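You operate a simulated robot arm through the tools that you are given. There is no shell and no other tool.

The job below is to be done with a simulated robot arm. You get a single attempt, and the scene is never put back.

## Task
Gauge the offcut; fit the divider of that size in the shallow carton.
Fine: take the offcut that lies on the bench top; put it back first; leave the other dividers standing.

It is judged by the outcome, as a careful person would: the job done as asked, and still so three seconds after it is handed in. It fails if anything else is knocked over, pushed out of place, dropped, spilled or broken.

## Robot
A 6-joint arm with a two-finger gripper, fixed in place. Base frame: the origin is on the floor under the middle of its stand, x ahead of it, y to its left, z up; the work surface is at about z = 850. Readings come in mm, rad, newtons and seconds.
It reaches about 1572 mm from its shoulder. Its first joint turns from -2.897 to 2.897 rad. Payload 2.45 kg.
The TCP is the grasp point between the finger pads, 20 mm short of the fingertips. In the tool frame z runs along the fingers and y along their closing line. The gripper opens to 140 mm; its body begins 168 mm behind the TCP.
Orientation is that of the tool frame in the base frame, as a unit quaternion [x, y, z, w]. With the fingers straight down and closing along the base's y, the tool's x points along the base's -x, its y along +y and its z along -z.

## Interface
- The arm moves only by the tool servo_tool. Its argument "targets" is a list that holds one entry, the list of rows, each a list of 6 numbers: the shift along the tool's x, y, z in cm, then the turn, a rotation vector about the tool's x, y, z in rad. In form: [[[tx, ty, tz, wx, wy, wz], ...]]. A call has 1 to 20 rows; each row is the pose to reach, as a shift and turn from the pose commanded when the call began, along the tool's axes at that moment. "fingers" is the finger opening in cm, from 0 to 14, set as the call begins (left out, the last holds). Each row takes 0.2 s and may step no farther than 50 mm and 0.15 rad from the row before; otherwise, or with a gripper value out of range, the whole call is refused. Where a pose cannot be reached the arm comes as near as it can. A force on the tool above 40 N (or 10 N above the force at the start of the call, whichever is more), or a blocked arm, ends the call early, and 0.2 s more pass. Each finger travels about 45 mm/s and halts on what it meets, pressing with about 26 N; the grip force reading is that of the motor and also rises with nothing between the fingers. The clock runs only during rows and for 0.2 s after the last one: add rows that repeat a pose to give the fingers time. It gives the time, the measured TCP pose, the force on the tool (base axes), the opening and the grip force at its end, in the units of the frame above (readings bear some noise), with the torque about the TCP (base axes, N m) and any sound that the robot's microphone picked up, and new pictures: "pictures" is both (left out), scene, wrist or none.
- Cameras (640 x 400 px; columns grow to the right, rows downward): "scene" is fixed at [218.2, -651, 1468.2]; the picture's right is [0.78, -0.63, 0.00], its down [-0.19, -0.24, -0.95] and it looks along [0.60, 0.74, -0.31] (base axes); focal length 328 px, centre (320, 200). "wrist" rides on the gripper at [78, 11, -209] in the tool frame; the picture's right is [-0.14, 0.99, 0.00], its down [-0.92, -0.13, -0.37] and it looks along [-0.37, -0.05, 0.93] (tool axes); focal length 280 px, centre (320, 200). There is no depth. A picture from a camera that has moved, and an enlarged one, comes with that camera's place and axes in the base frame and with its lens.
- zoom(camera, box): a new picture of the part [left, top, right, bottom] of that camera's present view, enlarged. It takes no simulated time.
- job_done(): hands the job in; it is judged then, once.

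Nothing tells you positions but the pictures and the camera data. Unless the task says otherwise, let go and move clear before handing in.

The tools are called after "Emit:" as name(argument=value, ...) on one line, values as JSON. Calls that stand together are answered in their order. servo_tool: Moves the arm, as the interface text tells. Its arguments: {"type":"object","properties":{"targets":{"type":"array","items":{"type":"array","items":{"type":"array","items":{"type":"number"}}}},"fingers":{"type":"number"},"pictures":{"type":"string","enum":["both","scene","wrist","none"]}},"required":["targets"]} The other tools are called the same way: zoom (camera, box) takes an enlarged picture of a part of a camera's view; job_done () hands the job in.

At the start:

```text
t: 0.0
position: [674.6, 148.5, 1290.5]
orientation: [-0.001, 1.0, 0.0, -0.001]
wrist_force: [0.0, 0.0, 0.2]
torque: [-0.03, 0.0, 0.01]
width: 140.1
grasp_force: 0.0
```

scene: 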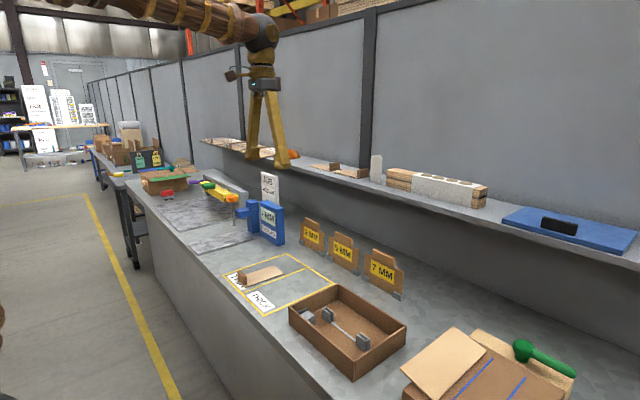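
wrist: 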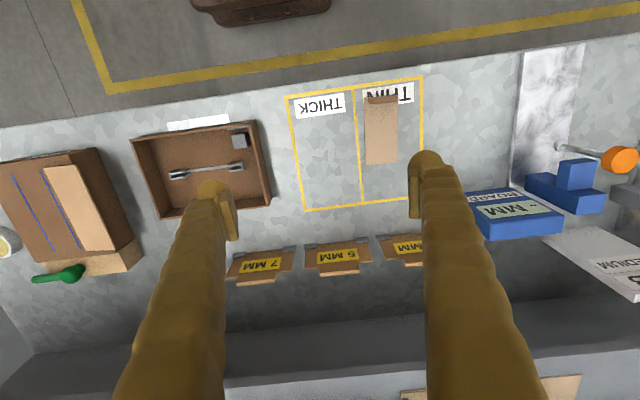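

I see a bench with a taped area (THICK / THIN), an offcut lying in it, three dividers labelled 3/5/7 MM, a blue gauge, and a shallow carton. I'll zoom in on these before moving.

Emit:
zoom(camera="scene", box=[200, 160, 360, 260])

Emit:
zoom(camera="scene", box=[210, 240, 410, 380])

Emit:
zoom(camera="scene", box=[280, 200, 420, 300])

Emit:
zoom(camera="wrist", box=[440, 120, 640, 270])

Emit:
zoom(camera="wrist", box=[120, 100, 280, 230])

Emit:
zoom(camera="wrist", box=[280, 70, 440, 220])

```text
4.00 times, centred on (280, 210) of scene
camera zoom: at [218.2, -651.0, 1468.2], right [0.78, -0.63, 0.0], down [-0.19, -0.24, -0.95], along [0.6, 0.74, -0.31], focal length 1312 px, centre (480, 160)
```

zoom: 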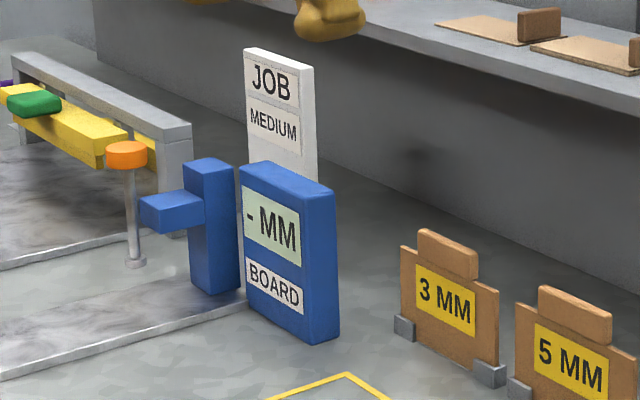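

```text
2.86 times, centred on (310, 310) of scene
camera zoom: at [218.2, -651.0, 1468.2], right [0.78, -0.63, 0.0], down [-0.19, -0.24, -0.95], along [0.6, 0.74, -0.31], focal length 937 px, centre (349, -114)
```

zoom: 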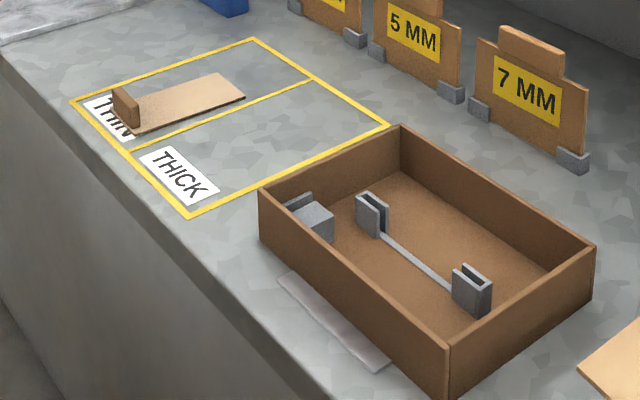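

```text
4.00 times, centred on (350, 250) of scene
camera zoom: at [218.2, -651.0, 1468.2], right [0.78, -0.63, 0.0], down [-0.19, -0.24, -0.95], along [0.6, 0.74, -0.31], focal length 1312 px, centre (200, 0)
```

zoom: 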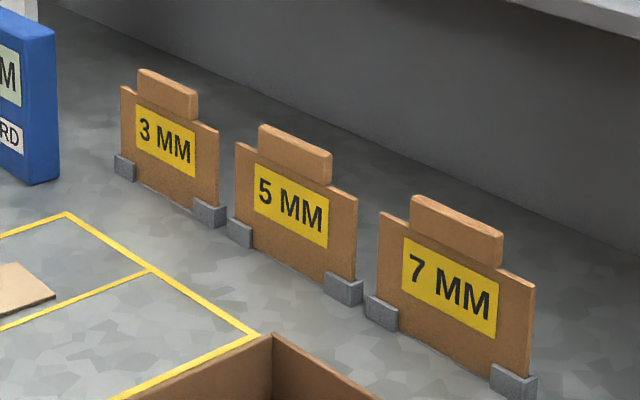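

```text
2.67 times, centred on (540, 195) of wrist
camera zoom: at [598.0, 159.5, 1498.9], right [0.14, 0.99, 0.0], down [0.92, -0.13, 0.37], along [0.37, -0.05, -0.93], focal length 748 px, centre (-267, 213)
```

zoom: 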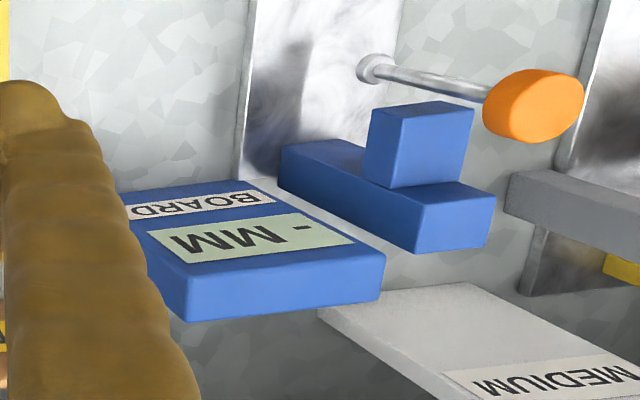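

```text
3.08 times, centred on (200, 165) of wrist
camera zoom: at [598.0, 159.5, 1498.9], right [0.14, 0.99, 0.0], down [0.92, -0.13, 0.37], along [0.37, -0.05, -0.93], focal length 863 px, centre (689, 308)
```

zoom: 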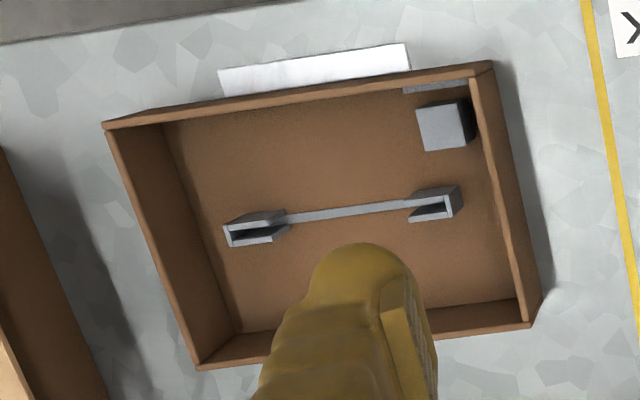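

```text
2.67 times, centred on (360, 145) of wrist
camera zoom: at [598.0, 159.5, 1498.9], right [0.14, 0.99, 0.0], down [0.92, -0.13, 0.37], along [0.37, -0.05, -0.93], focal length 748 px, centre (213, 347)
```

zoom: 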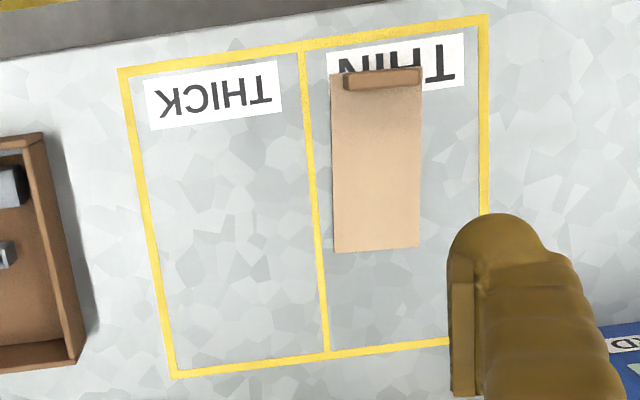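

I see the gauge, the offcut with a small grip block at one end in the THIN box, and the carton with two clips joined by a rail. I'll zoom in on the rest of the bench and the gauge details.

Emit:
zoom(camera="scene", box=[225, 190, 305, 250])

Emit:
zoom(camera="scene", box=[400, 320, 600, 400])

Emit:
zoom(camera="scene", box=[130, 130, 290, 230])

Emit:
zoom(camera="scene", box=[280, 130, 640, 280])

Emit:
zoom(camera="wrist", box=[0, 130, 220, 290])

Emit:
zoom(camera="wrist", box=[220, 220, 440, 300])

```text
6.67 times, centred on (265, 220) of scene
camera zoom: at [218.2, -651.0, 1468.2], right [0.78, -0.63, 0.0], down [-0.19, -0.24, -0.95], along [0.6, 0.74, -0.31], focal length 2187 px, centre (687, 67)
```

zoom: 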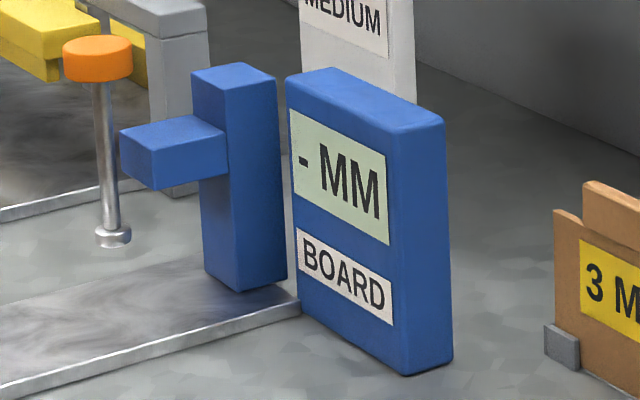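

```text
3.20 times, centred on (500, 360) of scene
camera zoom: at [218.2, -651.0, 1468.2], right [0.78, -0.63, 0.0], down [-0.19, -0.24, -0.95], along [0.6, 0.74, -0.31], focal length 1050 px, centre (-256, -312)
```

zoom: 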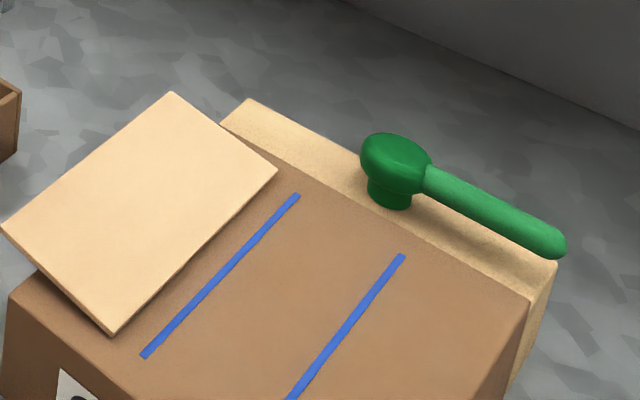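

```text
4.00 times, centred on (210, 180) of scene
camera zoom: at [218.2, -651.0, 1468.2], right [0.78, -0.63, 0.0], down [-0.19, -0.24, -0.95], along [0.6, 0.74, -0.31], focal length 1312 px, centre (760, 280)
```

zoom: 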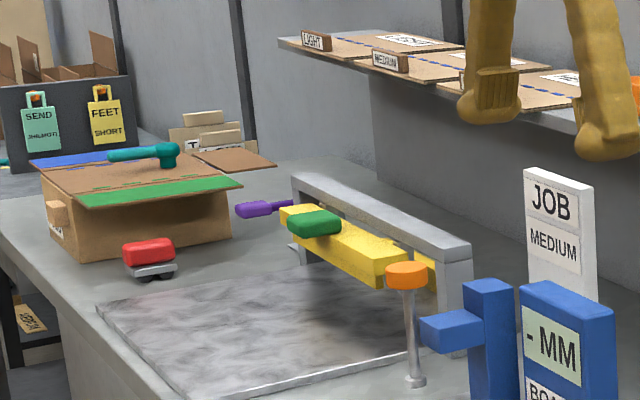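

```text
1.78 times, centred on (460, 205) of scene
camera zoom: at [218.2, -651.0, 1468.2], right [0.78, -0.63, 0.0], down [-0.19, -0.24, -0.95], along [0.6, 0.74, -0.31], focal length 583 px, centre (71, 191)
```

zoom: 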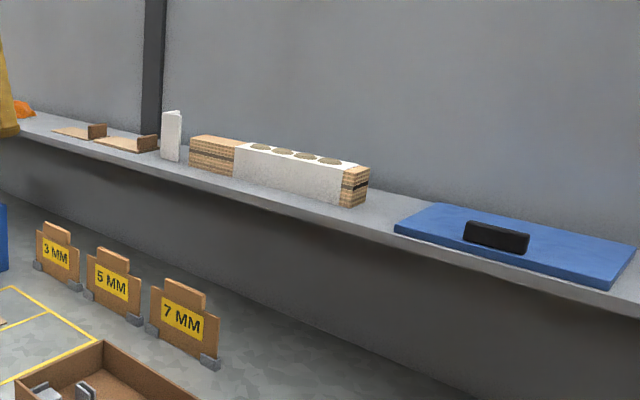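

```text
2.50 times, centred on (110, 210) of wrist
camera zoom: at [598.0, 159.5, 1498.9], right [0.14, 0.99, 0.0], down [0.92, -0.13, 0.37], along [0.37, -0.05, -0.93], focal length 701 px, centre (845, 175)
```

zoom: 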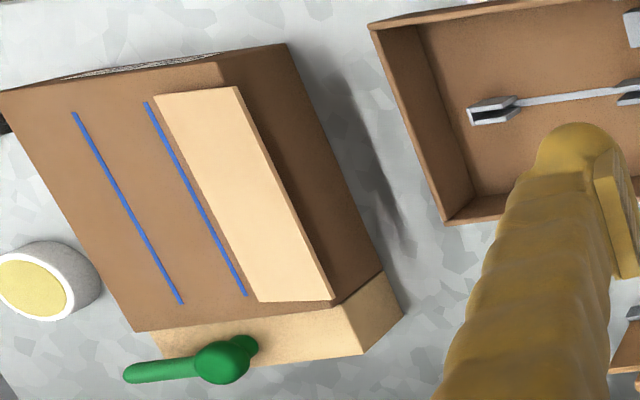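

```text
2.91 times, centred on (330, 260) of wrist
camera zoom: at [598.0, 159.5, 1498.9], right [0.14, 0.99, 0.0], down [0.92, -0.13, 0.37], along [0.37, -0.05, -0.93], focal length 816 px, centre (291, 26)
```

zoom: 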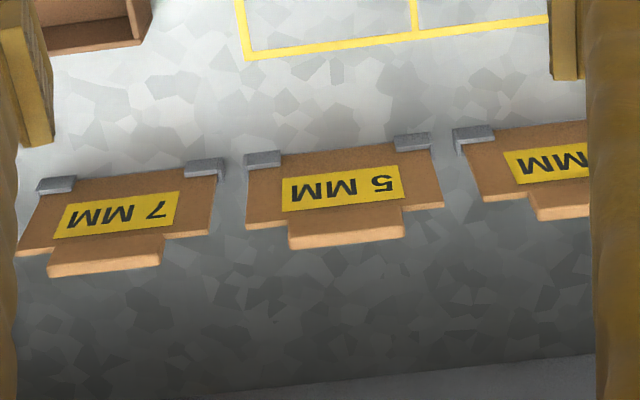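

The gauge seems to have a plunger with an orange cap hovering over the bench (foot near (777, 648, 905)) beside a blue post and display. I'll move the wrist camera nearer, staying high, to understand it before touching anything.

Emit:
servo_tool(targets=[[[0.9, 4.5, 1, 0, 0, 0], [1.7, 9, 2, 0, 0, 0], [2.5, 13.5, 3, 0, 0, 0], [3.3, 18, 4, 0, 0, 0], [4.1, 22.5, 5, 0, 0, 0], [4.9, 27, 6, 0, 0, 0], [5.7, 31.5, 7, 0, 0, 0], [6.6, 36, 8, 0, 0, 0], [7.5, 40.5, 9, 0, 0, 0]]])

```text
t: 2.0
position: [599.8, 552.2, 1201.5]
orientation: [0.0, 1.0, 0.0, 0.0]
wrist_force: [0.4, 0.1, 0.1]
torque: [0.0, 0.0, -0.03]
width: 139.9
grasp_force: 0.0
camera wrist: at [522.0, 563.0, 1409.0], right [0.14, 0.99, 0.0], down [0.92, -0.13, 0.37], along [0.37, -0.05, -0.93], focal length 280 px, centre (320, 200)
```

scene: 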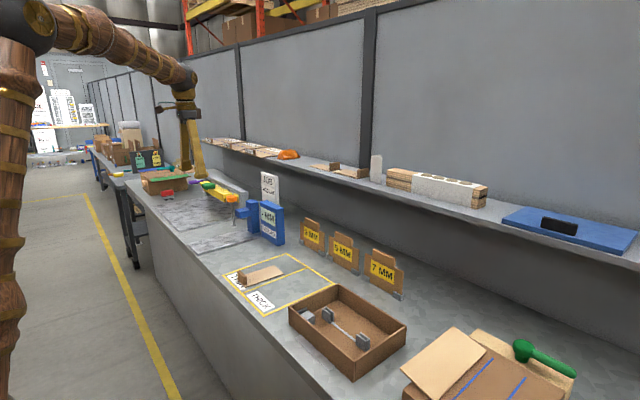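
wrist: 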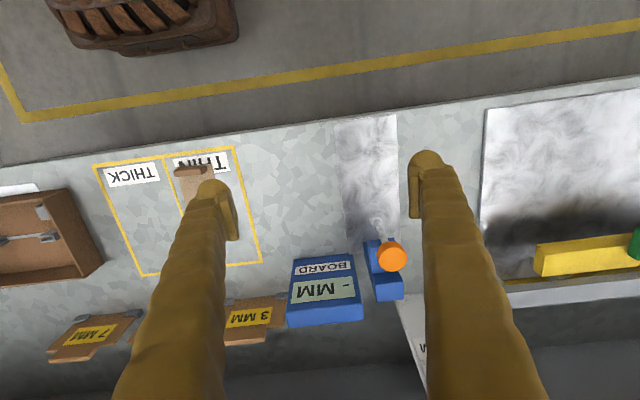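

Emit:
zoom(camera="wrist", box=[280, 100, 420, 340])

Emit:
zoom(camera="scene", box=[180, 170, 300, 260])

```text
1.67 times, centred on (350, 220) of wrist
camera zoom: at [522.0, 563.0, 1409.0], right [0.14, 0.99, 0.0], down [0.92, -0.13, 0.37], along [0.37, -0.05, -0.93], focal length 467 px, centre (270, 167)
```

zoom: 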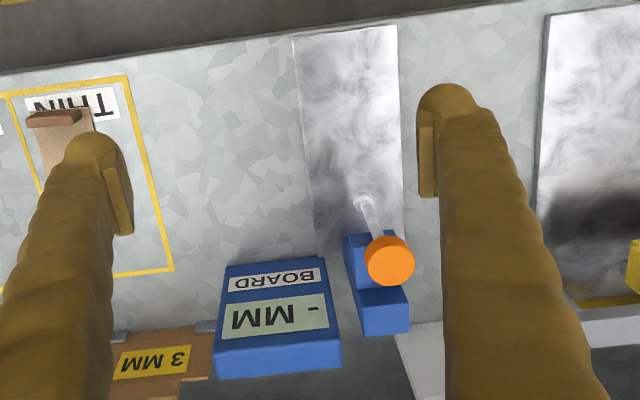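

```text
4.44 times, centred on (240, 215) of scene
camera zoom: at [218.2, -651.0, 1468.2], right [0.78, -0.63, 0.0], down [-0.19, -0.24, -0.95], along [0.6, 0.74, -0.31], focal length 1458 px, centre (676, 133)
```

zoom: 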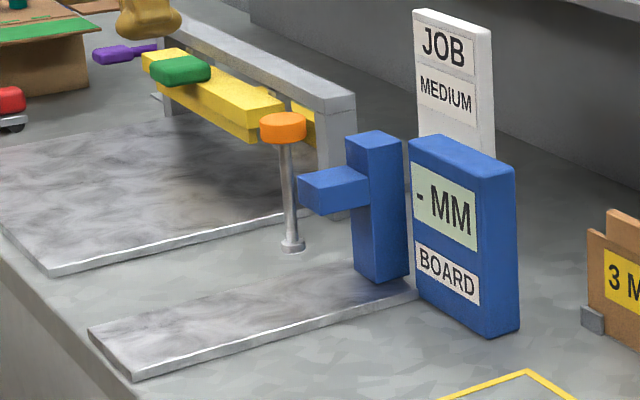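

The gauge reads as a thickness stand: a stone plate, a blue post with an arm, a plunger with an orange cap to press, and a display. Next I'll look closely at the offcut from above.

Emit:
servo_tool(targets=[[[-0.7, -4.5, 1.7, 0, 0, 0], [-1.4, -9, 3.4, 0, 0, 0], [-2.1, -13.5, 5.1, 0, 0, 0], [-2.8, -18, 6.8, 0, 0, 0], [-3.5, -22.5, 8.5, 0, 0, 0], [-4, -26.7, 10.1, 0, 0, 0]]], pictures="both")

```text
t: 3.4
position: [639.8, 286.5, 1096.7]
orientation: [0.0, 1.0, 0.0, -0.001]
wrist_force: [0.1, 0.0, 0.2]
torque: [0.02, -0.05, -0.03]
width: 140.1
grasp_force: 0.1
camera wrist: at [563.2, 297.8, 1305.4], right [0.14, 0.99, 0.0], down [0.92, -0.13, 0.37], along [0.37, -0.05, -0.93], focal length 280 px, centre (320, 200)
```

scene: 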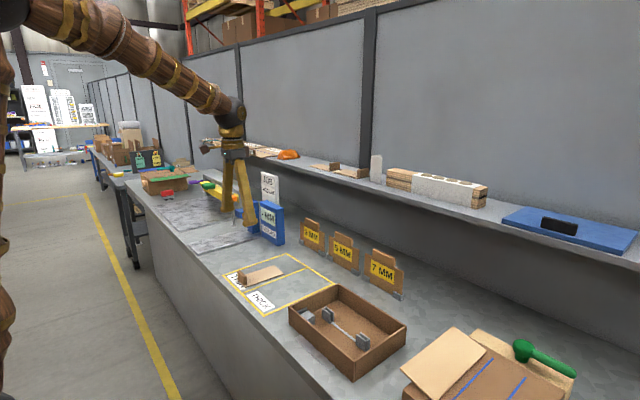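
wrist: 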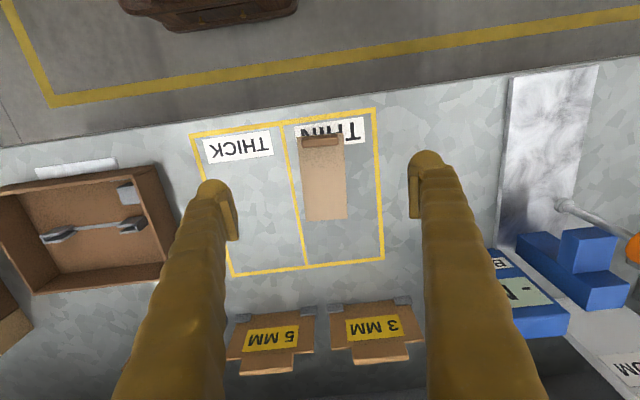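

I can see the offcut in the THIN box from above. I'll zoom in to read its geometry.

Emit:
zoom(camera="wrist", box=[270, 100, 390, 240])

Emit:
zoom(camera="wrist", box=[230, 285, 430, 385])

Emit:
zoom(camera="wrist", box=[0, 160, 200, 300])

Emit:
zoom(camera="scene", box=[220, 250, 300, 310])

Emit:
zoom(camera="wrist", box=[480, 60, 640, 320])

```text
2.86 times, centred on (330, 170) of wrist
camera zoom: at [563.2, 297.8, 1305.4], right [0.14, 0.99, 0.0], down [0.92, -0.13, 0.37], along [0.37, -0.05, -0.93], focal length 801 px, centre (291, 286)
```

zoom: 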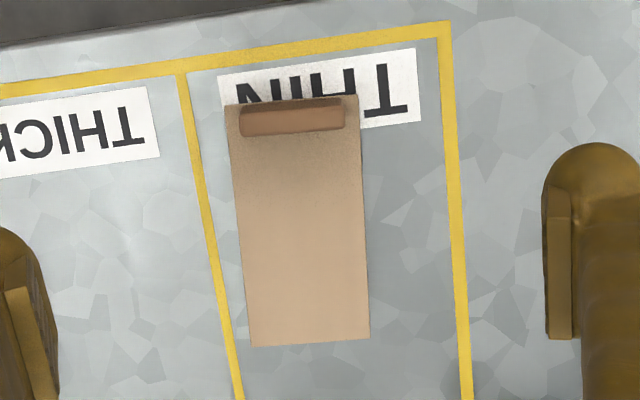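

```text
3.20 times, centred on (330, 335) of wrist
camera zoom: at [563.2, 297.8, 1305.4], right [0.14, 0.99, 0.0], down [0.92, -0.13, 0.37], along [0.37, -0.05, -0.93], focal length 897 px, centre (288, -232)
```

zoom: 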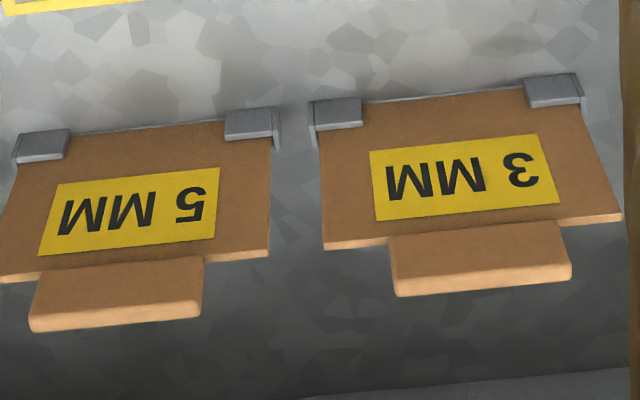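

```text
2.86 times, centred on (100, 230) of wrist
camera zoom: at [563.2, 297.8, 1305.4], right [0.14, 0.99, 0.0], down [0.92, -0.13, 0.37], along [0.37, -0.05, -0.93], focal length 801 px, centre (949, 114)
```

zoom: 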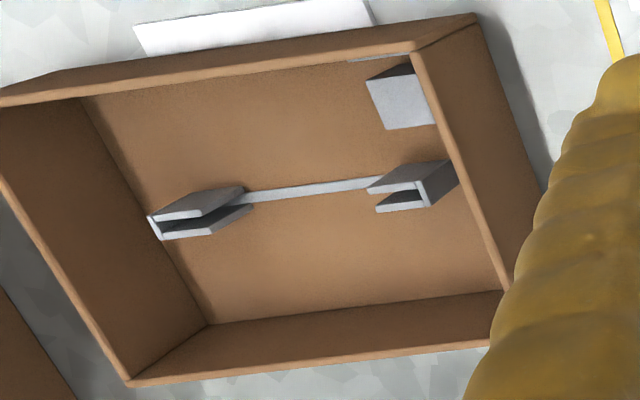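

```text
6.67 times, centred on (260, 280) of scene
camera zoom: at [218.2, -651.0, 1468.2], right [0.78, -0.63, 0.0], down [-0.19, -0.24, -0.95], along [0.6, 0.74, -0.31], focal length 2187 px, centre (720, -333)
```

zoom: 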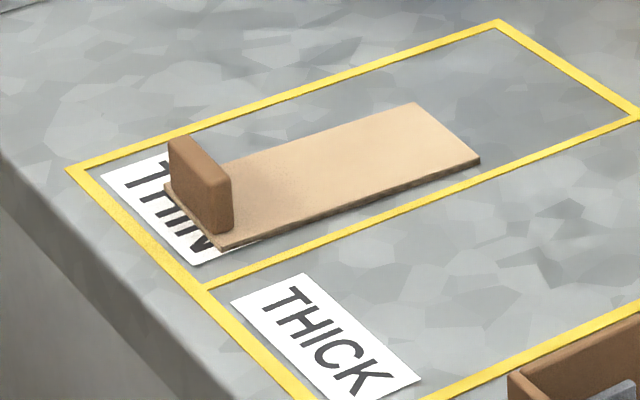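

```text
1.54 times, centred on (560, 190) of wrist
camera zoom: at [563.2, 297.8, 1305.4], right [0.14, 0.99, 0.0], down [0.92, -0.13, 0.37], along [0.37, -0.05, -0.93], focal length 431 px, centre (-49, 215)
```

zoom: 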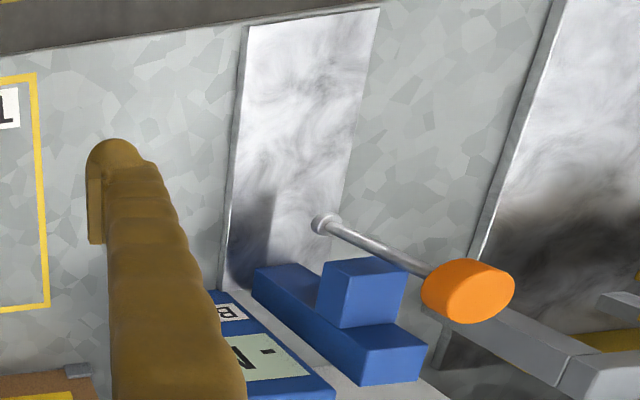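

The offcut looks about 150 × 74 mm with a block near the front end, and the carton's clips are U-channels. I'll zoom further into the block and the clips.

Emit:
zoom(camera="wrist", box=[295, 125, 355, 155])

Emit:
zoom(camera="scene", box=[230, 255, 270, 285])

Emit:
zoom(camera="scene", box=[285, 280, 415, 385])

Emit:
zoom(camera="scene", box=[295, 300, 375, 355])

```text
10.67 times, centred on (325, 140) of wrist
camera zoom: at [563.2, 297.8, 1305.4], right [0.14, 0.99, 0.0], down [0.92, -0.13, 0.37], along [0.37, -0.05, -0.93], focal length 2991 px, centre (267, 840)
```

zoom: 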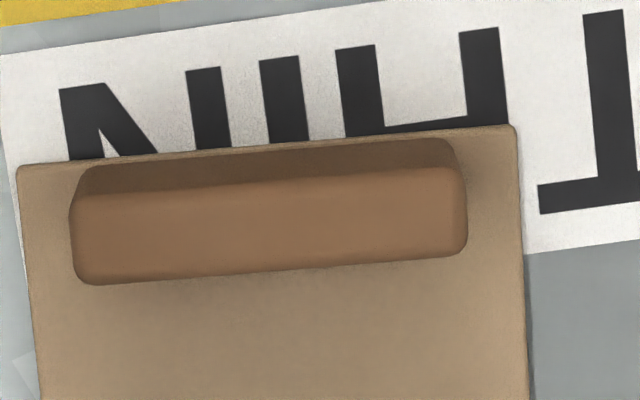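

```text
13.33 times, centred on (250, 270) of scene
camera zoom: at [218.2, -651.0, 1468.2], right [0.78, -0.63, 0.0], down [-0.19, -0.24, -0.95], along [0.6, 0.74, -0.31], focal length 4373 px, centre (1253, -733)
```

zoom: 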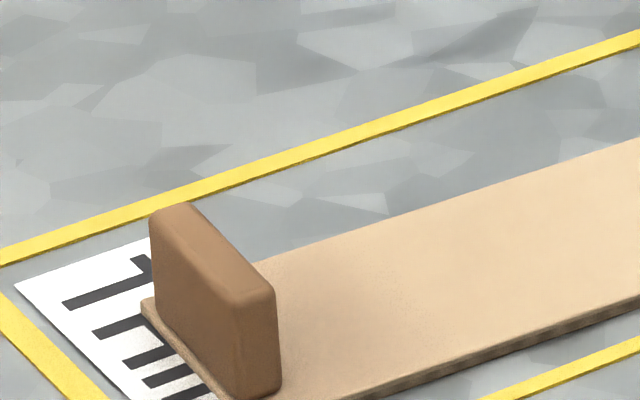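

```text
3.81 times, centred on (350, 332) of scene
camera zoom: at [218.2, -651.0, 1468.2], right [0.78, -0.63, 0.0], down [-0.19, -0.24, -0.95], along [0.6, 0.74, -0.31], focal length 1250 px, centre (206, -305)
```

zoom: 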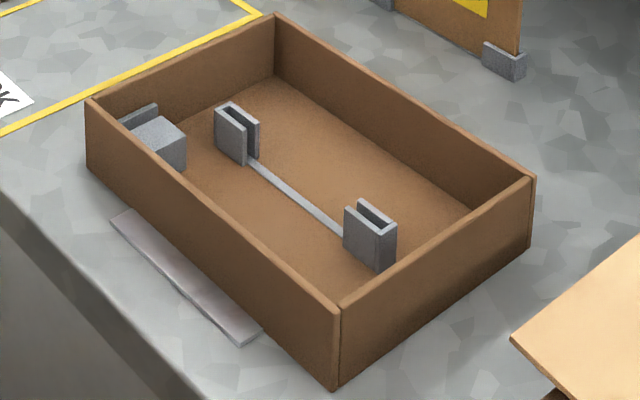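

```text
7.27 times, centred on (335, 328) of scene
camera zoom: at [218.2, -651.0, 1468.2], right [0.78, -0.63, 0.0], down [-0.19, -0.24, -0.95], along [0.6, 0.74, -0.31], focal length 2385 px, centre (211, -727)
```

zoom: 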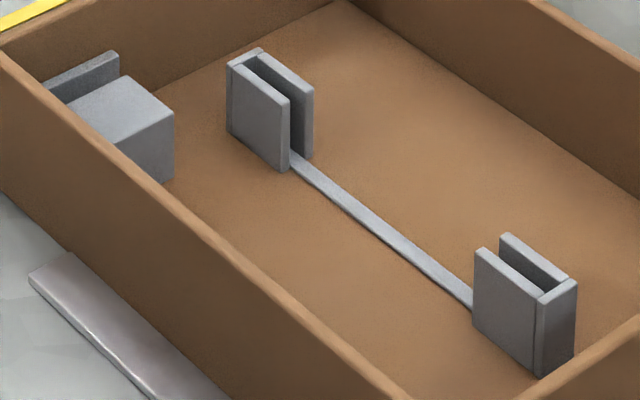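

The offcut's block is about 12 mm thick, 54 mm long and 30 mm tall, centred near (640, 287), yawed about −4°. I'll turn the gripper −90° so it closes along x (good for both block and dividers), and view the gauge from the −y side.

Emit:
servo_tool(targets=[[[-0.73, 1.76, -0.73, 0, 0, -0.1428], [-1.46, 3.52, -1.46, 0, 0, -0.2856], [-2.19, 5.28, -2.19, 0, 0, -0.4284], [-2.92, 7.04, -2.92, 0, 0, -0.5712], [-3.65, 8.8, -3.65, 0, 0, -0.714], [-4.38, 10.56, -4.38, 0, 0, -0.8568], [-5.11, 12.32, -5.11, 0, 0, -0.9996], [-5.84, 14.08, -5.84, 0, 0, -1.1424], [-6.57, 15.84, -6.57, 0, 0, -1.2852], [-7.3, 17.6, -7.3, 0, 0, -1.428], [-8.04, 19.35, -8.05, 0, 0, -1.5708]]], pictures="both")

```text
t: 5.8
position: [721.7, 481.3, 1180.2]
orientation: [0.708, -0.706, 0.0, 0.0]
wrist_force: [-0.9, -0.1, 0.1]
torque: [0.0, -0.02, 0.0]
width: 140.0
grasp_force: 0.1
camera wrist: at [712.0, 401.8, 1388.7], right [-0.99, 0.14, 0.0], down [0.13, 0.92, 0.37], along [0.05, 0.36, -0.93], focal length 280 px, centre (320, 200)
```

scene: 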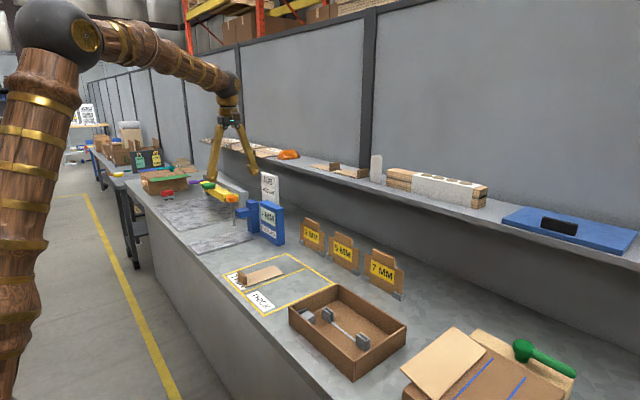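
wrist: 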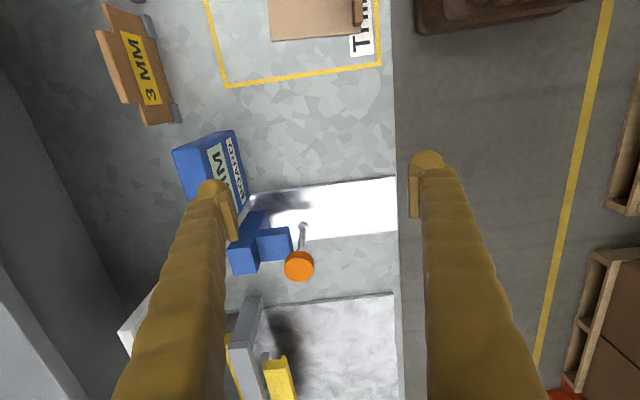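

Now I'm looking at the gauge from the −y side with the gripper turned. I'll zoom on it.

Emit:
zoom(camera="wrist", box=[220, 170, 400, 300])

Emit:
zoom(camera="wrist", box=[240, 200, 330, 290])

Emit:
zoom(camera="wrist", box=[90, 0, 270, 140])

```text
3.08 times, centred on (310, 235) of wrist
camera zoom: at [712.0, 401.8, 1388.7], right [-0.99, 0.14, 0.0], down [0.13, 0.92, 0.37], along [0.05, 0.36, -0.93], focal length 863 px, centre (351, 92)
```

zoom: 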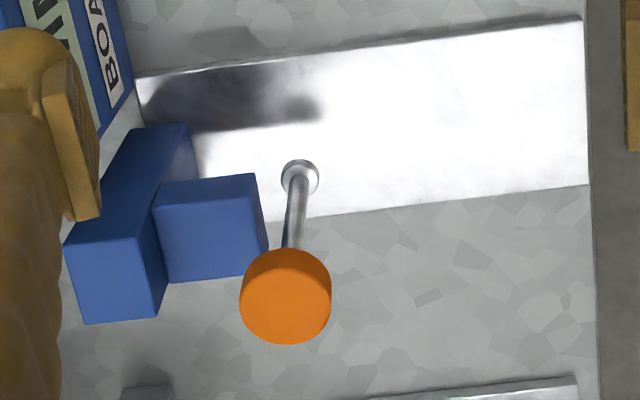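

```text
4.44 times, centred on (285, 245) of wrist
camera zoom: at [712.0, 401.8, 1388.7], right [-0.99, 0.14, 0.0], down [0.13, 0.92, 0.37], along [0.05, 0.36, -0.93], focal length 1246 px, centre (476, 0)
```

zoom: 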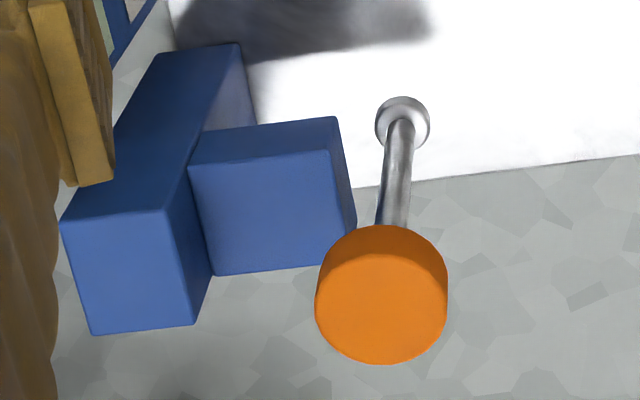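

```text
2.86 times, centred on (180, 70) of wrist
camera zoom: at [712.0, 401.8, 1388.7], right [-0.99, 0.14, 0.0], down [0.13, 0.92, 0.37], along [0.05, 0.36, -0.93], focal length 801 px, centre (720, 571)
```

zoom: 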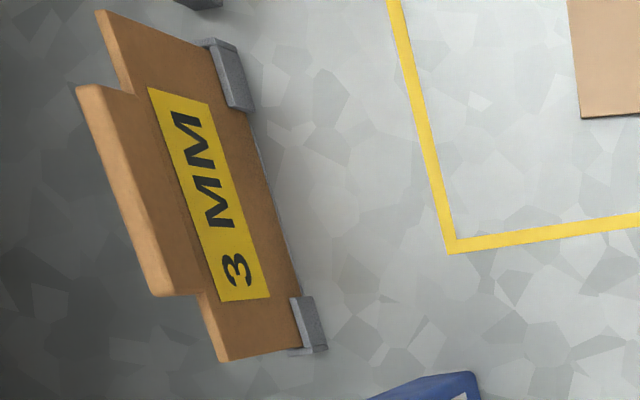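

The gauge sits square to the base axes: plate centred on y≈646, plunger axis near (780, 646), cap top z≈1037, foot z≈905. Now I'll move over the offcut's block, gripper matched to its −4° yaw, stopping high to check alignment.

Emit:
servo_tool(targets=[[[2.8, 1.2, 2.6, 0, 0, 0.01], [5.6, 2.4, 5.2, 0, 0, 0.02], [8.4, 3.6, 7.8, 0, 0, 0.03], [11.2, 4.8, 10.4, 0, 0, 0.04], [14, 6, 13, 0, 0, 0.05], [16.8, 7.2, 15.6, 0, 0, 0.06], [19.25, 8.05, 18, 0, 0, 0.07], [19.25, 8.05, 18, 0, 0, 0.07]]], fingers=6)

```text
t: 7.6
position: [639.3, 286.8, 1000.2]
orientation: [-0.682, 0.731, 0.0, 0.0]
wrist_force: [-0.1, 0.2, 0.0]
torque: [-0.02, -0.01, -0.02]
width: 60.2
grasp_force: 0.0
camera wrist: at [623.4, 210.4, 1208.6], right [-0.98, 0.21, 0.0], down [0.19, 0.91, 0.37], along [0.08, 0.36, -0.93], focal length 280 px, centre (320, 200)
```

scene: 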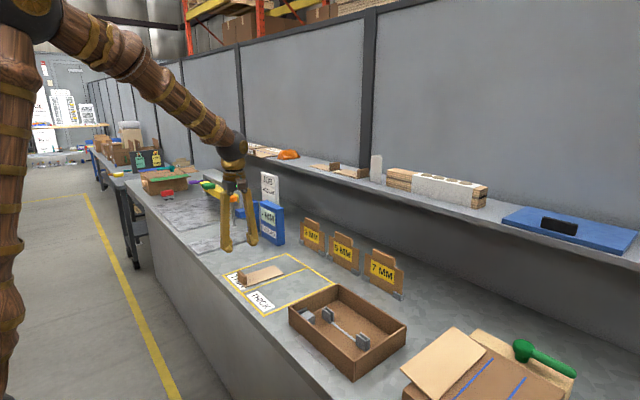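
wrist: 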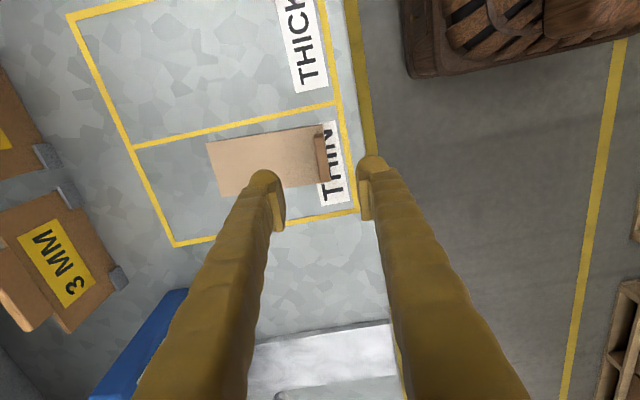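

I'm about 110 mm above the block. I'll zoom to check its alignment with the fingers.

Emit:
zoom(camera="wrist", box=[200, 100, 400, 230])

Emit:
zoom(camera="wrist", box=[290, 110, 370, 210])

Emit:
zoom(camera="wrist", box=[0, 120, 150, 340])

```text
3.08 times, centred on (300, 165) of wrist
camera zoom: at [623.4, 210.4, 1208.6], right [-0.98, 0.21, 0.0], down [0.19, 0.91, 0.37], along [0.08, 0.36, -0.93], focal length 863 px, centre (382, 308)
```

zoom: 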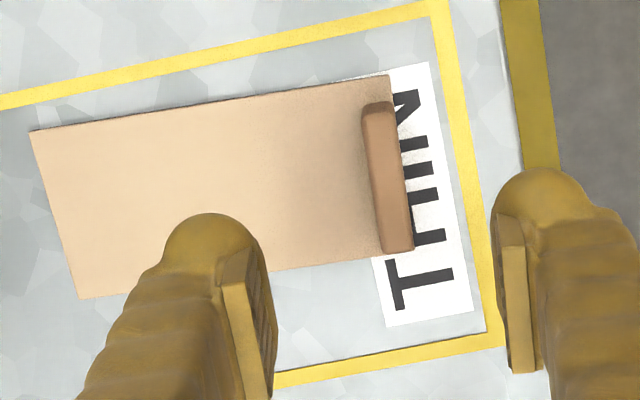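

```text
4.00 times, centred on (330, 160) of wrist
camera zoom: at [623.4, 210.4, 1208.6], right [-0.98, 0.21, 0.0], down [0.19, 0.91, 0.37], along [0.08, 0.36, -0.93], focal length 1122 px, centre (280, 360)
```

zoom: 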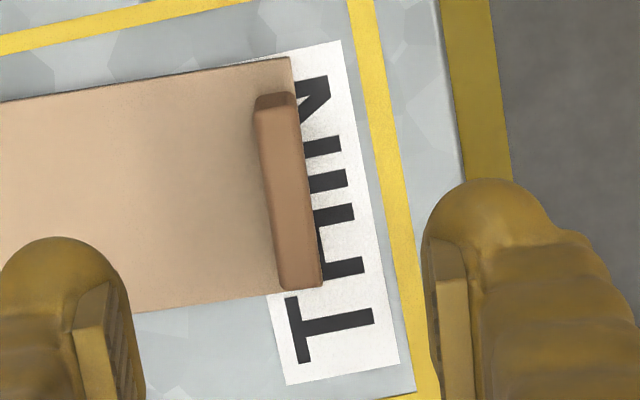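

```text
1.82 times, centred on (75, 230) of wrist
camera zoom: at [623.4, 210.4, 1208.6], right [-0.98, 0.21, 0.0], down [0.19, 0.91, 0.37], along [0.08, 0.36, -0.93], focal length 510 px, centre (766, 146)
```

zoom: 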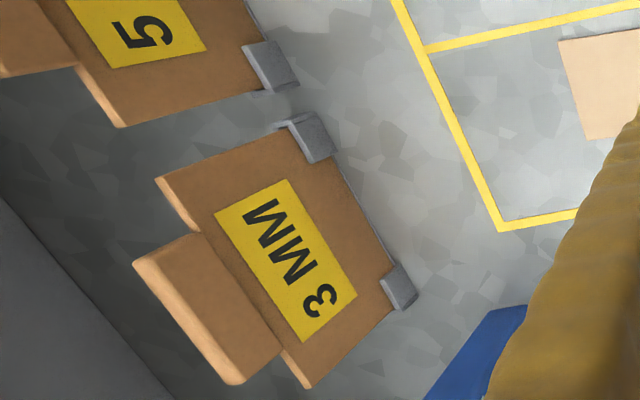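

The block is centred under the gripper, about 2.6 mm off along the closing line, and its yaw matches. I'll correct and descend to TCP z≈882, fingers still open.

Emit:
servo_tool(targets=[[[0, 0.26, 4, 0, 0, 0], [0, 0.26, 8, 0, 0, 0], [0, 0.26, 10.5, 0, 0, 0], [0, 0.26, 11.8, 0, 0, 0], [0, 0.26, 11.8, 0, 0, 0]]])

```text
t: 8.8
position: [639.4, 289.2, 882.0]
orientation: [-0.681, 0.732, 0.0, 0.0]
wrist_force: [0.1, 0.2, 0.1]
torque: [0.04, 0.01, -0.05]
width: 60.0
grasp_force: 0.1
camera wrist: at [623.7, 210.8, 1089.8], right [-0.98, 0.21, 0.0], down [0.19, 0.91, 0.37], along [0.08, 0.36, -0.93], focal length 280 px, centre (320, 200)
```

scene: 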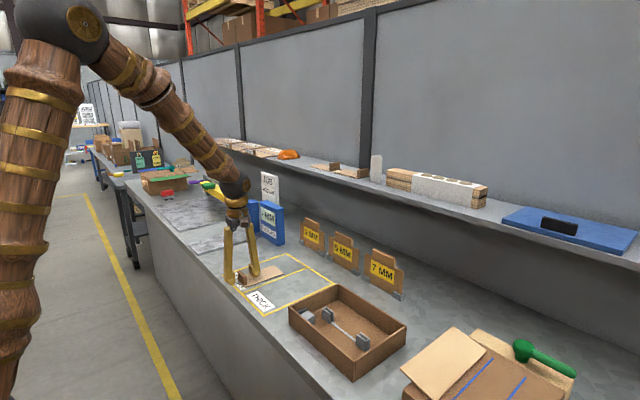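
wrist: 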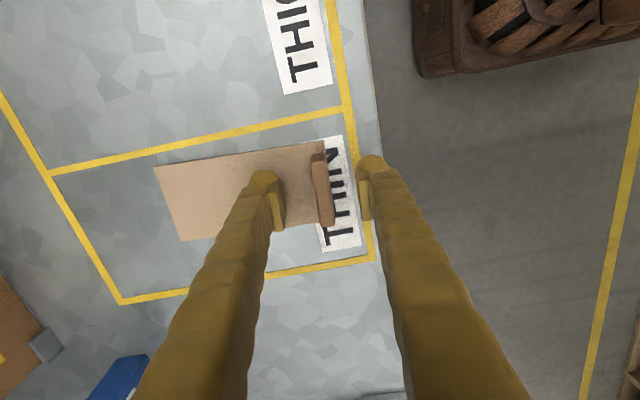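

The fingers straddle the block with no contact. I'll check centering once more and look at finger height.

Emit:
zoom(camera="wrist", box=[240, 130, 400, 250])

Emit:
zoom(camera="scene", box=[200, 220, 320, 310])

```text
3.33 times, centred on (320, 190) of wrist
camera zoom: at [623.7, 210.8, 1089.8], right [-0.98, 0.21, 0.0], down [0.19, 0.91, 0.37], along [0.08, 0.36, -0.93], focal length 935 px, centre (320, 233)
```

zoom: 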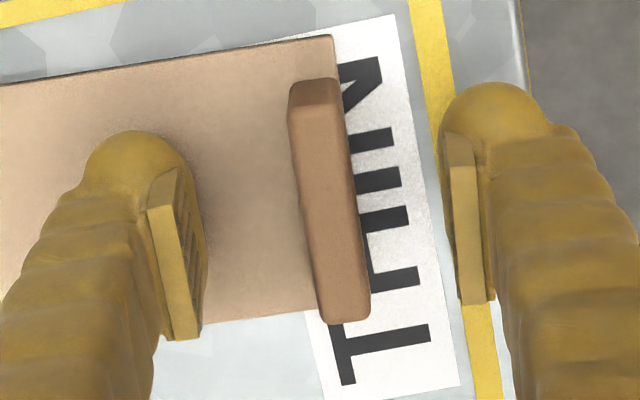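

```text
4.44 times, centred on (260, 265) of scene
camera zoom: at [218.2, -651.0, 1468.2], right [0.78, -0.63, 0.0], down [-0.19, -0.24, -0.95], along [0.6, 0.74, -0.31], focal length 1458 px, centre (587, -89)
```

zoom: 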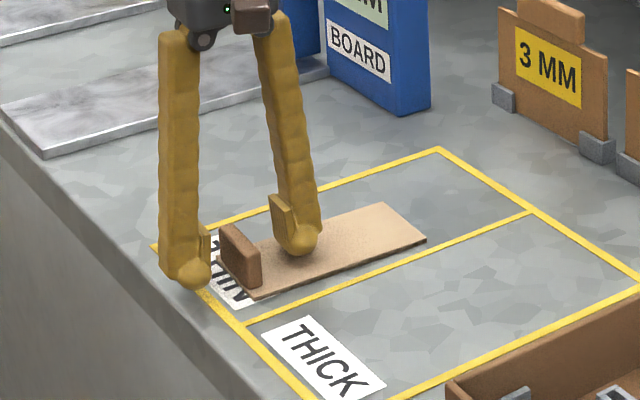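

The block is centred between the pads. Closing on it now.

Emit:
servo_tool(targets=[[[0, 0, 0, 0, 0, 0], [0, 0, 0, 0, 0, 0], [0, 0, 0, 0, 0, 0], [0, 0, 0, 0, 0, 0], [0, 0, 0, 0, 0, 0]]], fingers=0)

```text
t: 10.0
position: [638.4, 289.6, 881.3]
orientation: [-0.682, 0.731, 0.0, 0.0]
wrist_force: [-1.1, -0.7, 0.4]
torque: [0.04, 0.01, 0.01]
width: 11.3
grasp_force: 26.5
camera wrist: at [623.7, 210.8, 1090.0], right [-0.98, 0.21, 0.0], down [0.19, 0.91, 0.37], along [0.08, 0.36, -0.93], focal length 280 px, centre (320, 200)
```

scene: 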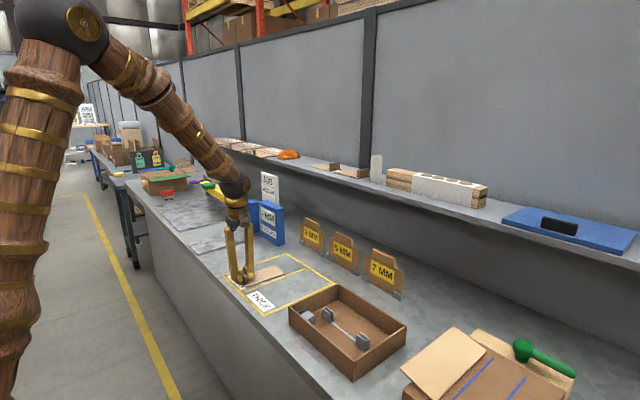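
wrist: 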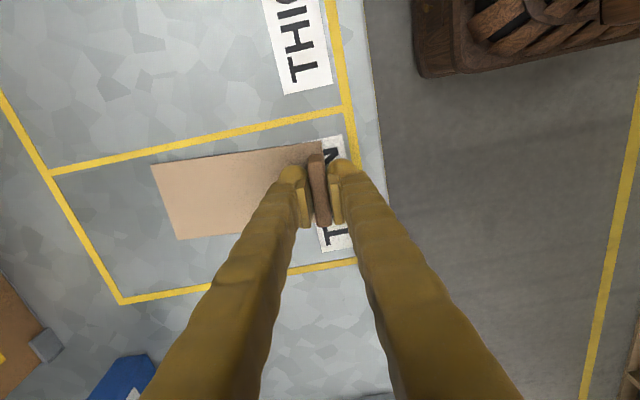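

Gripped at 11.3 mm. I'll lift 40 mm, pull back from the gauge side, and carry it to y≈654 in front of the gauge plate, keeping clear of the plunger.

Emit:
servo_tool(targets=[[[0, 0, -2, 0, 0, 0], [0, 0, -4, 0, 0, 0], [0.265, 3.79, -4, 0, 0, 0], [-3.8, 4.07, -4, 0, 0, 0], [-7.87, 4.36, -4, 0, 0, 0], [-11.94, 4.64, -4, 0, 0, 0], [-16.01, 4.93, -4, 0, 0, 0], [-20.07, 5.21, -4, 0, 0, 0], [-24.14, 5.5, -4, 0, 0, 0], [-28.21, 5.78, -4, 0, 0, 0], [-32.28, 6.07, -4, 0, 0, 0], [-36.35, 6.35, -4, 0, 0, 0], [-36.35, 6.35, -4, 0, 0, 0]]])

```text
t: 12.8
position: [597.9, 659.4, 922.0]
orientation: [-0.682, 0.732, 0.0, 0.0]
wrist_force: [0.2, 0.3, 0.5]
torque: [0.01, 0.03, -0.03]
width: 11.4
grasp_force: 26.3
camera wrist: at [582.1, 581.3, 1129.7], right [-0.98, 0.21, 0.0], down [0.19, 0.91, 0.37], along [0.08, 0.36, -0.93], focal length 280 px, centre (320, 200)
```

scene: 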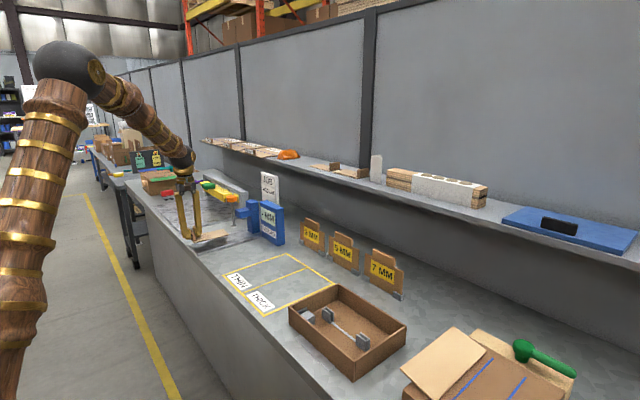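
wrist: 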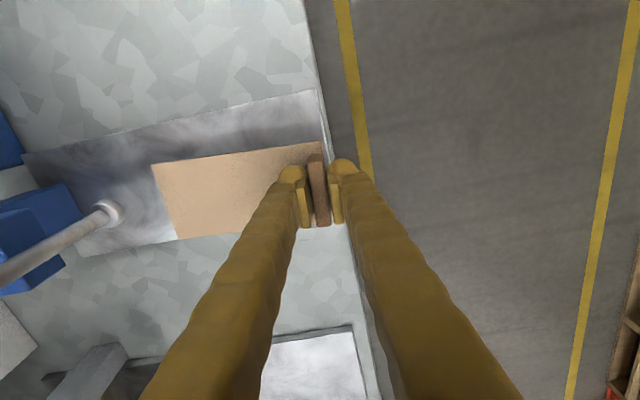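

The offcut is in front of the gauge plate, gripped level. I'll zoom to measure the foot relative to the board.

Emit:
zoom(camera="wrist", box=[20, 80, 360, 290])

Emit:
zoom(camera="wrist", box=[70, 150, 190, 260])

Emit:
zoom(camera="scene", box=[160, 170, 300, 260])

```text
1.88 times, centred on (190, 185) of wrist
camera zoom: at [582.1, 581.3, 1129.7], right [-0.98, 0.21, 0.0], down [0.19, 0.91, 0.37], along [0.08, 0.36, -0.93], focal length 528 px, centre (565, 228)
```

zoom: 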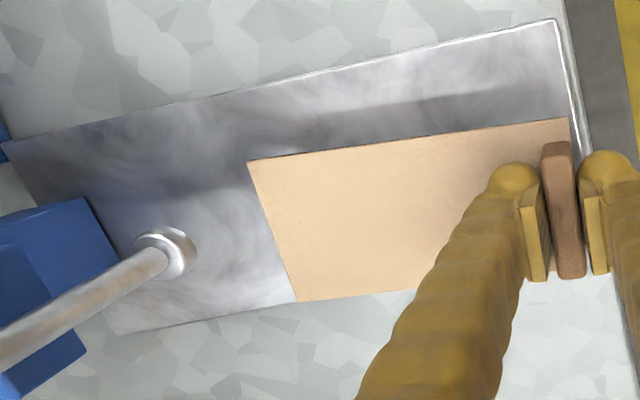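

```text
3.64 times, centred on (130, 205) of wrist
camera zoom: at [582.1, 581.3, 1129.7], right [-0.98, 0.21, 0.0], down [0.19, 0.91, 0.37], along [0.08, 0.36, -0.93], focal length 1020 px, centre (1011, 182)
```

zoom: 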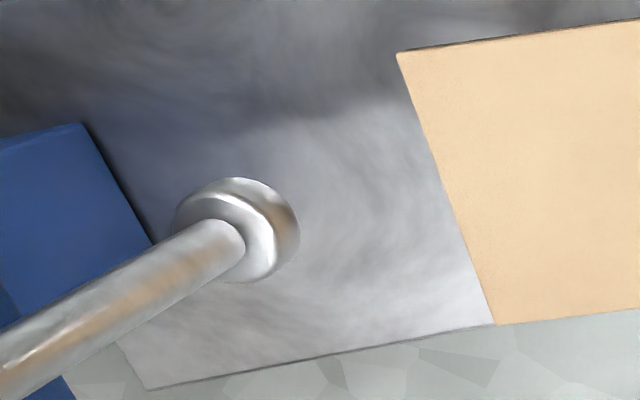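

```text
4.44 times, centred on (230, 215) of scene
camera zoom: at [218.2, -651.0, 1468.2], right [0.78, -0.63, 0.0], down [-0.19, -0.24, -0.95], along [0.6, 0.74, -0.31], focal length 1458 px, centre (720, 133)
```

zoom: 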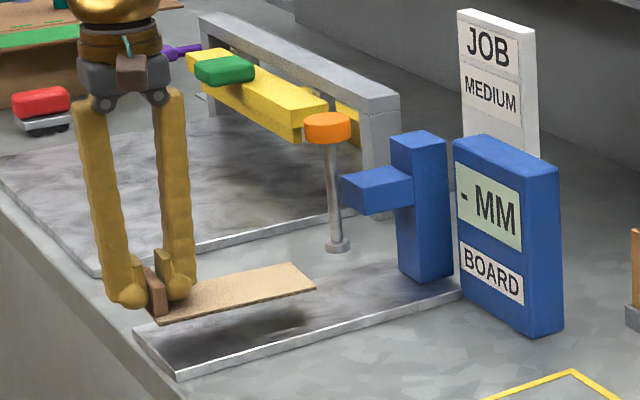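

The foot is ~188 mm ahead of the TCP along the board and centred on it; the board's far end is at 144 mm. I'll lower to just above the plate, slide 68 mm under the foot, then settle down gently.

Emit:
servo_tool(targets=[[[0, 0, 1.2, 0, 0, 0], [0, 0, 2.2, 0, 0, 0], [0, -2, 2.2, 0, 0, 0], [0, -4, 2.2, 0, 0, 0], [0, -6, 2.2, 0, 0, 0], [0, -6.8, 2.2, 0, 0, 0], [0, -6.8, 2.2, 0, 0, 0]]])

```text
t: 14.4
position: [667.1, 649.9, 899.0]
orientation: [-0.683, 0.731, 0.0, 0.001]
wrist_force: [-0.1, -0.1, 0.1]
torque: [-0.02, -0.01, -0.03]
width: 11.6
grasp_force: 26.1
camera wrist: at [652.1, 572.4, 1108.0], right [-0.98, 0.21, 0.0], down [0.19, 0.91, 0.37], along [0.08, 0.36, -0.93], focal length 280 px, centre (320, 200)
```

scene: 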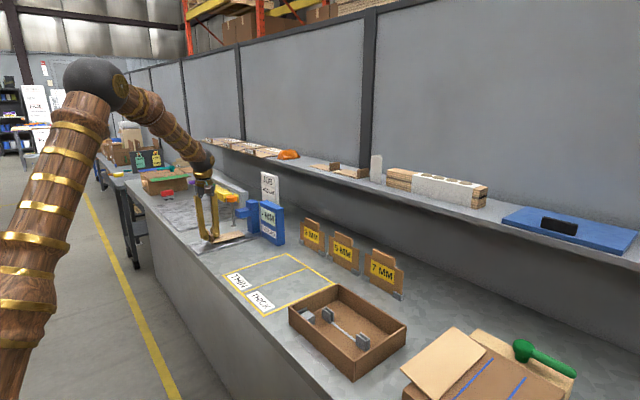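
wrist: 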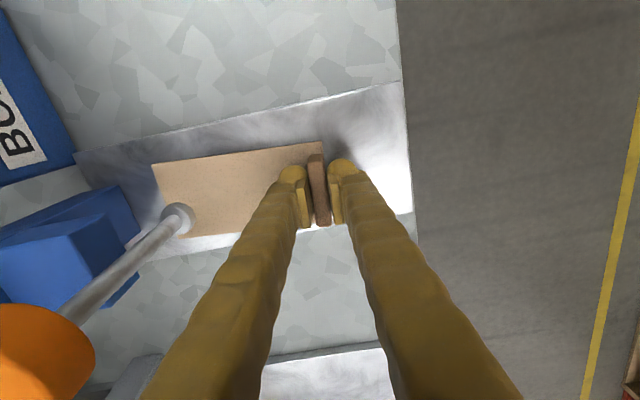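

The board's end is now under the foot with room above it. Lowering gently toward the plate.

Emit:
servo_tool(targets=[[[0, 0, 0.3, 0, 0, 0], [0, 0, 0.5, 0, 0, 0], [0, 0, 0.65, 0, 0, 0], [0, 0, 0.75, 0, 0, 0]]], pictures="scene")

Emit:
zoom(camera="scene", box=[180, 180, 280, 260])

```text
t: 15.4
position: [668.8, 650.2, 893.0]
orientation: [-0.682, 0.731, 0.001, 0.001]
wrist_force: [-0.2, -2.6, 6.9]
torque: [-0.05, 0.02, 0.01]
width: 11.1
grasp_force: 25.5
```

scene: 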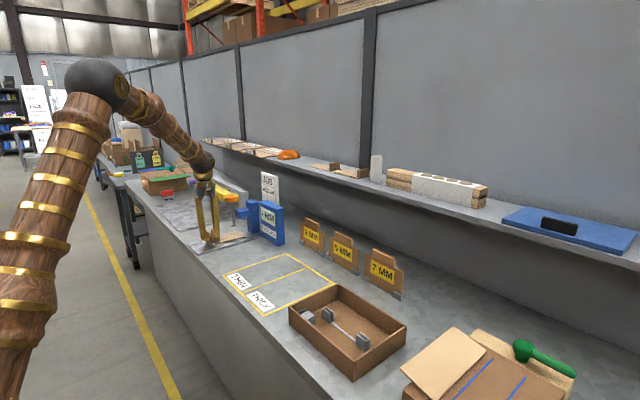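

```text
5.00 times, centred on (230, 220) of scene
camera zoom: at [218.2, -651.0, 1468.2], right [0.78, -0.63, 0.0], down [-0.19, -0.24, -0.95], along [0.6, 0.74, -0.31], focal length 1640 px, centre (770, 100)
```

zoom: 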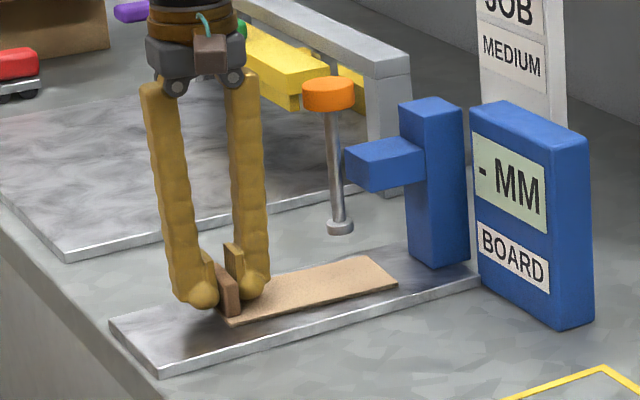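

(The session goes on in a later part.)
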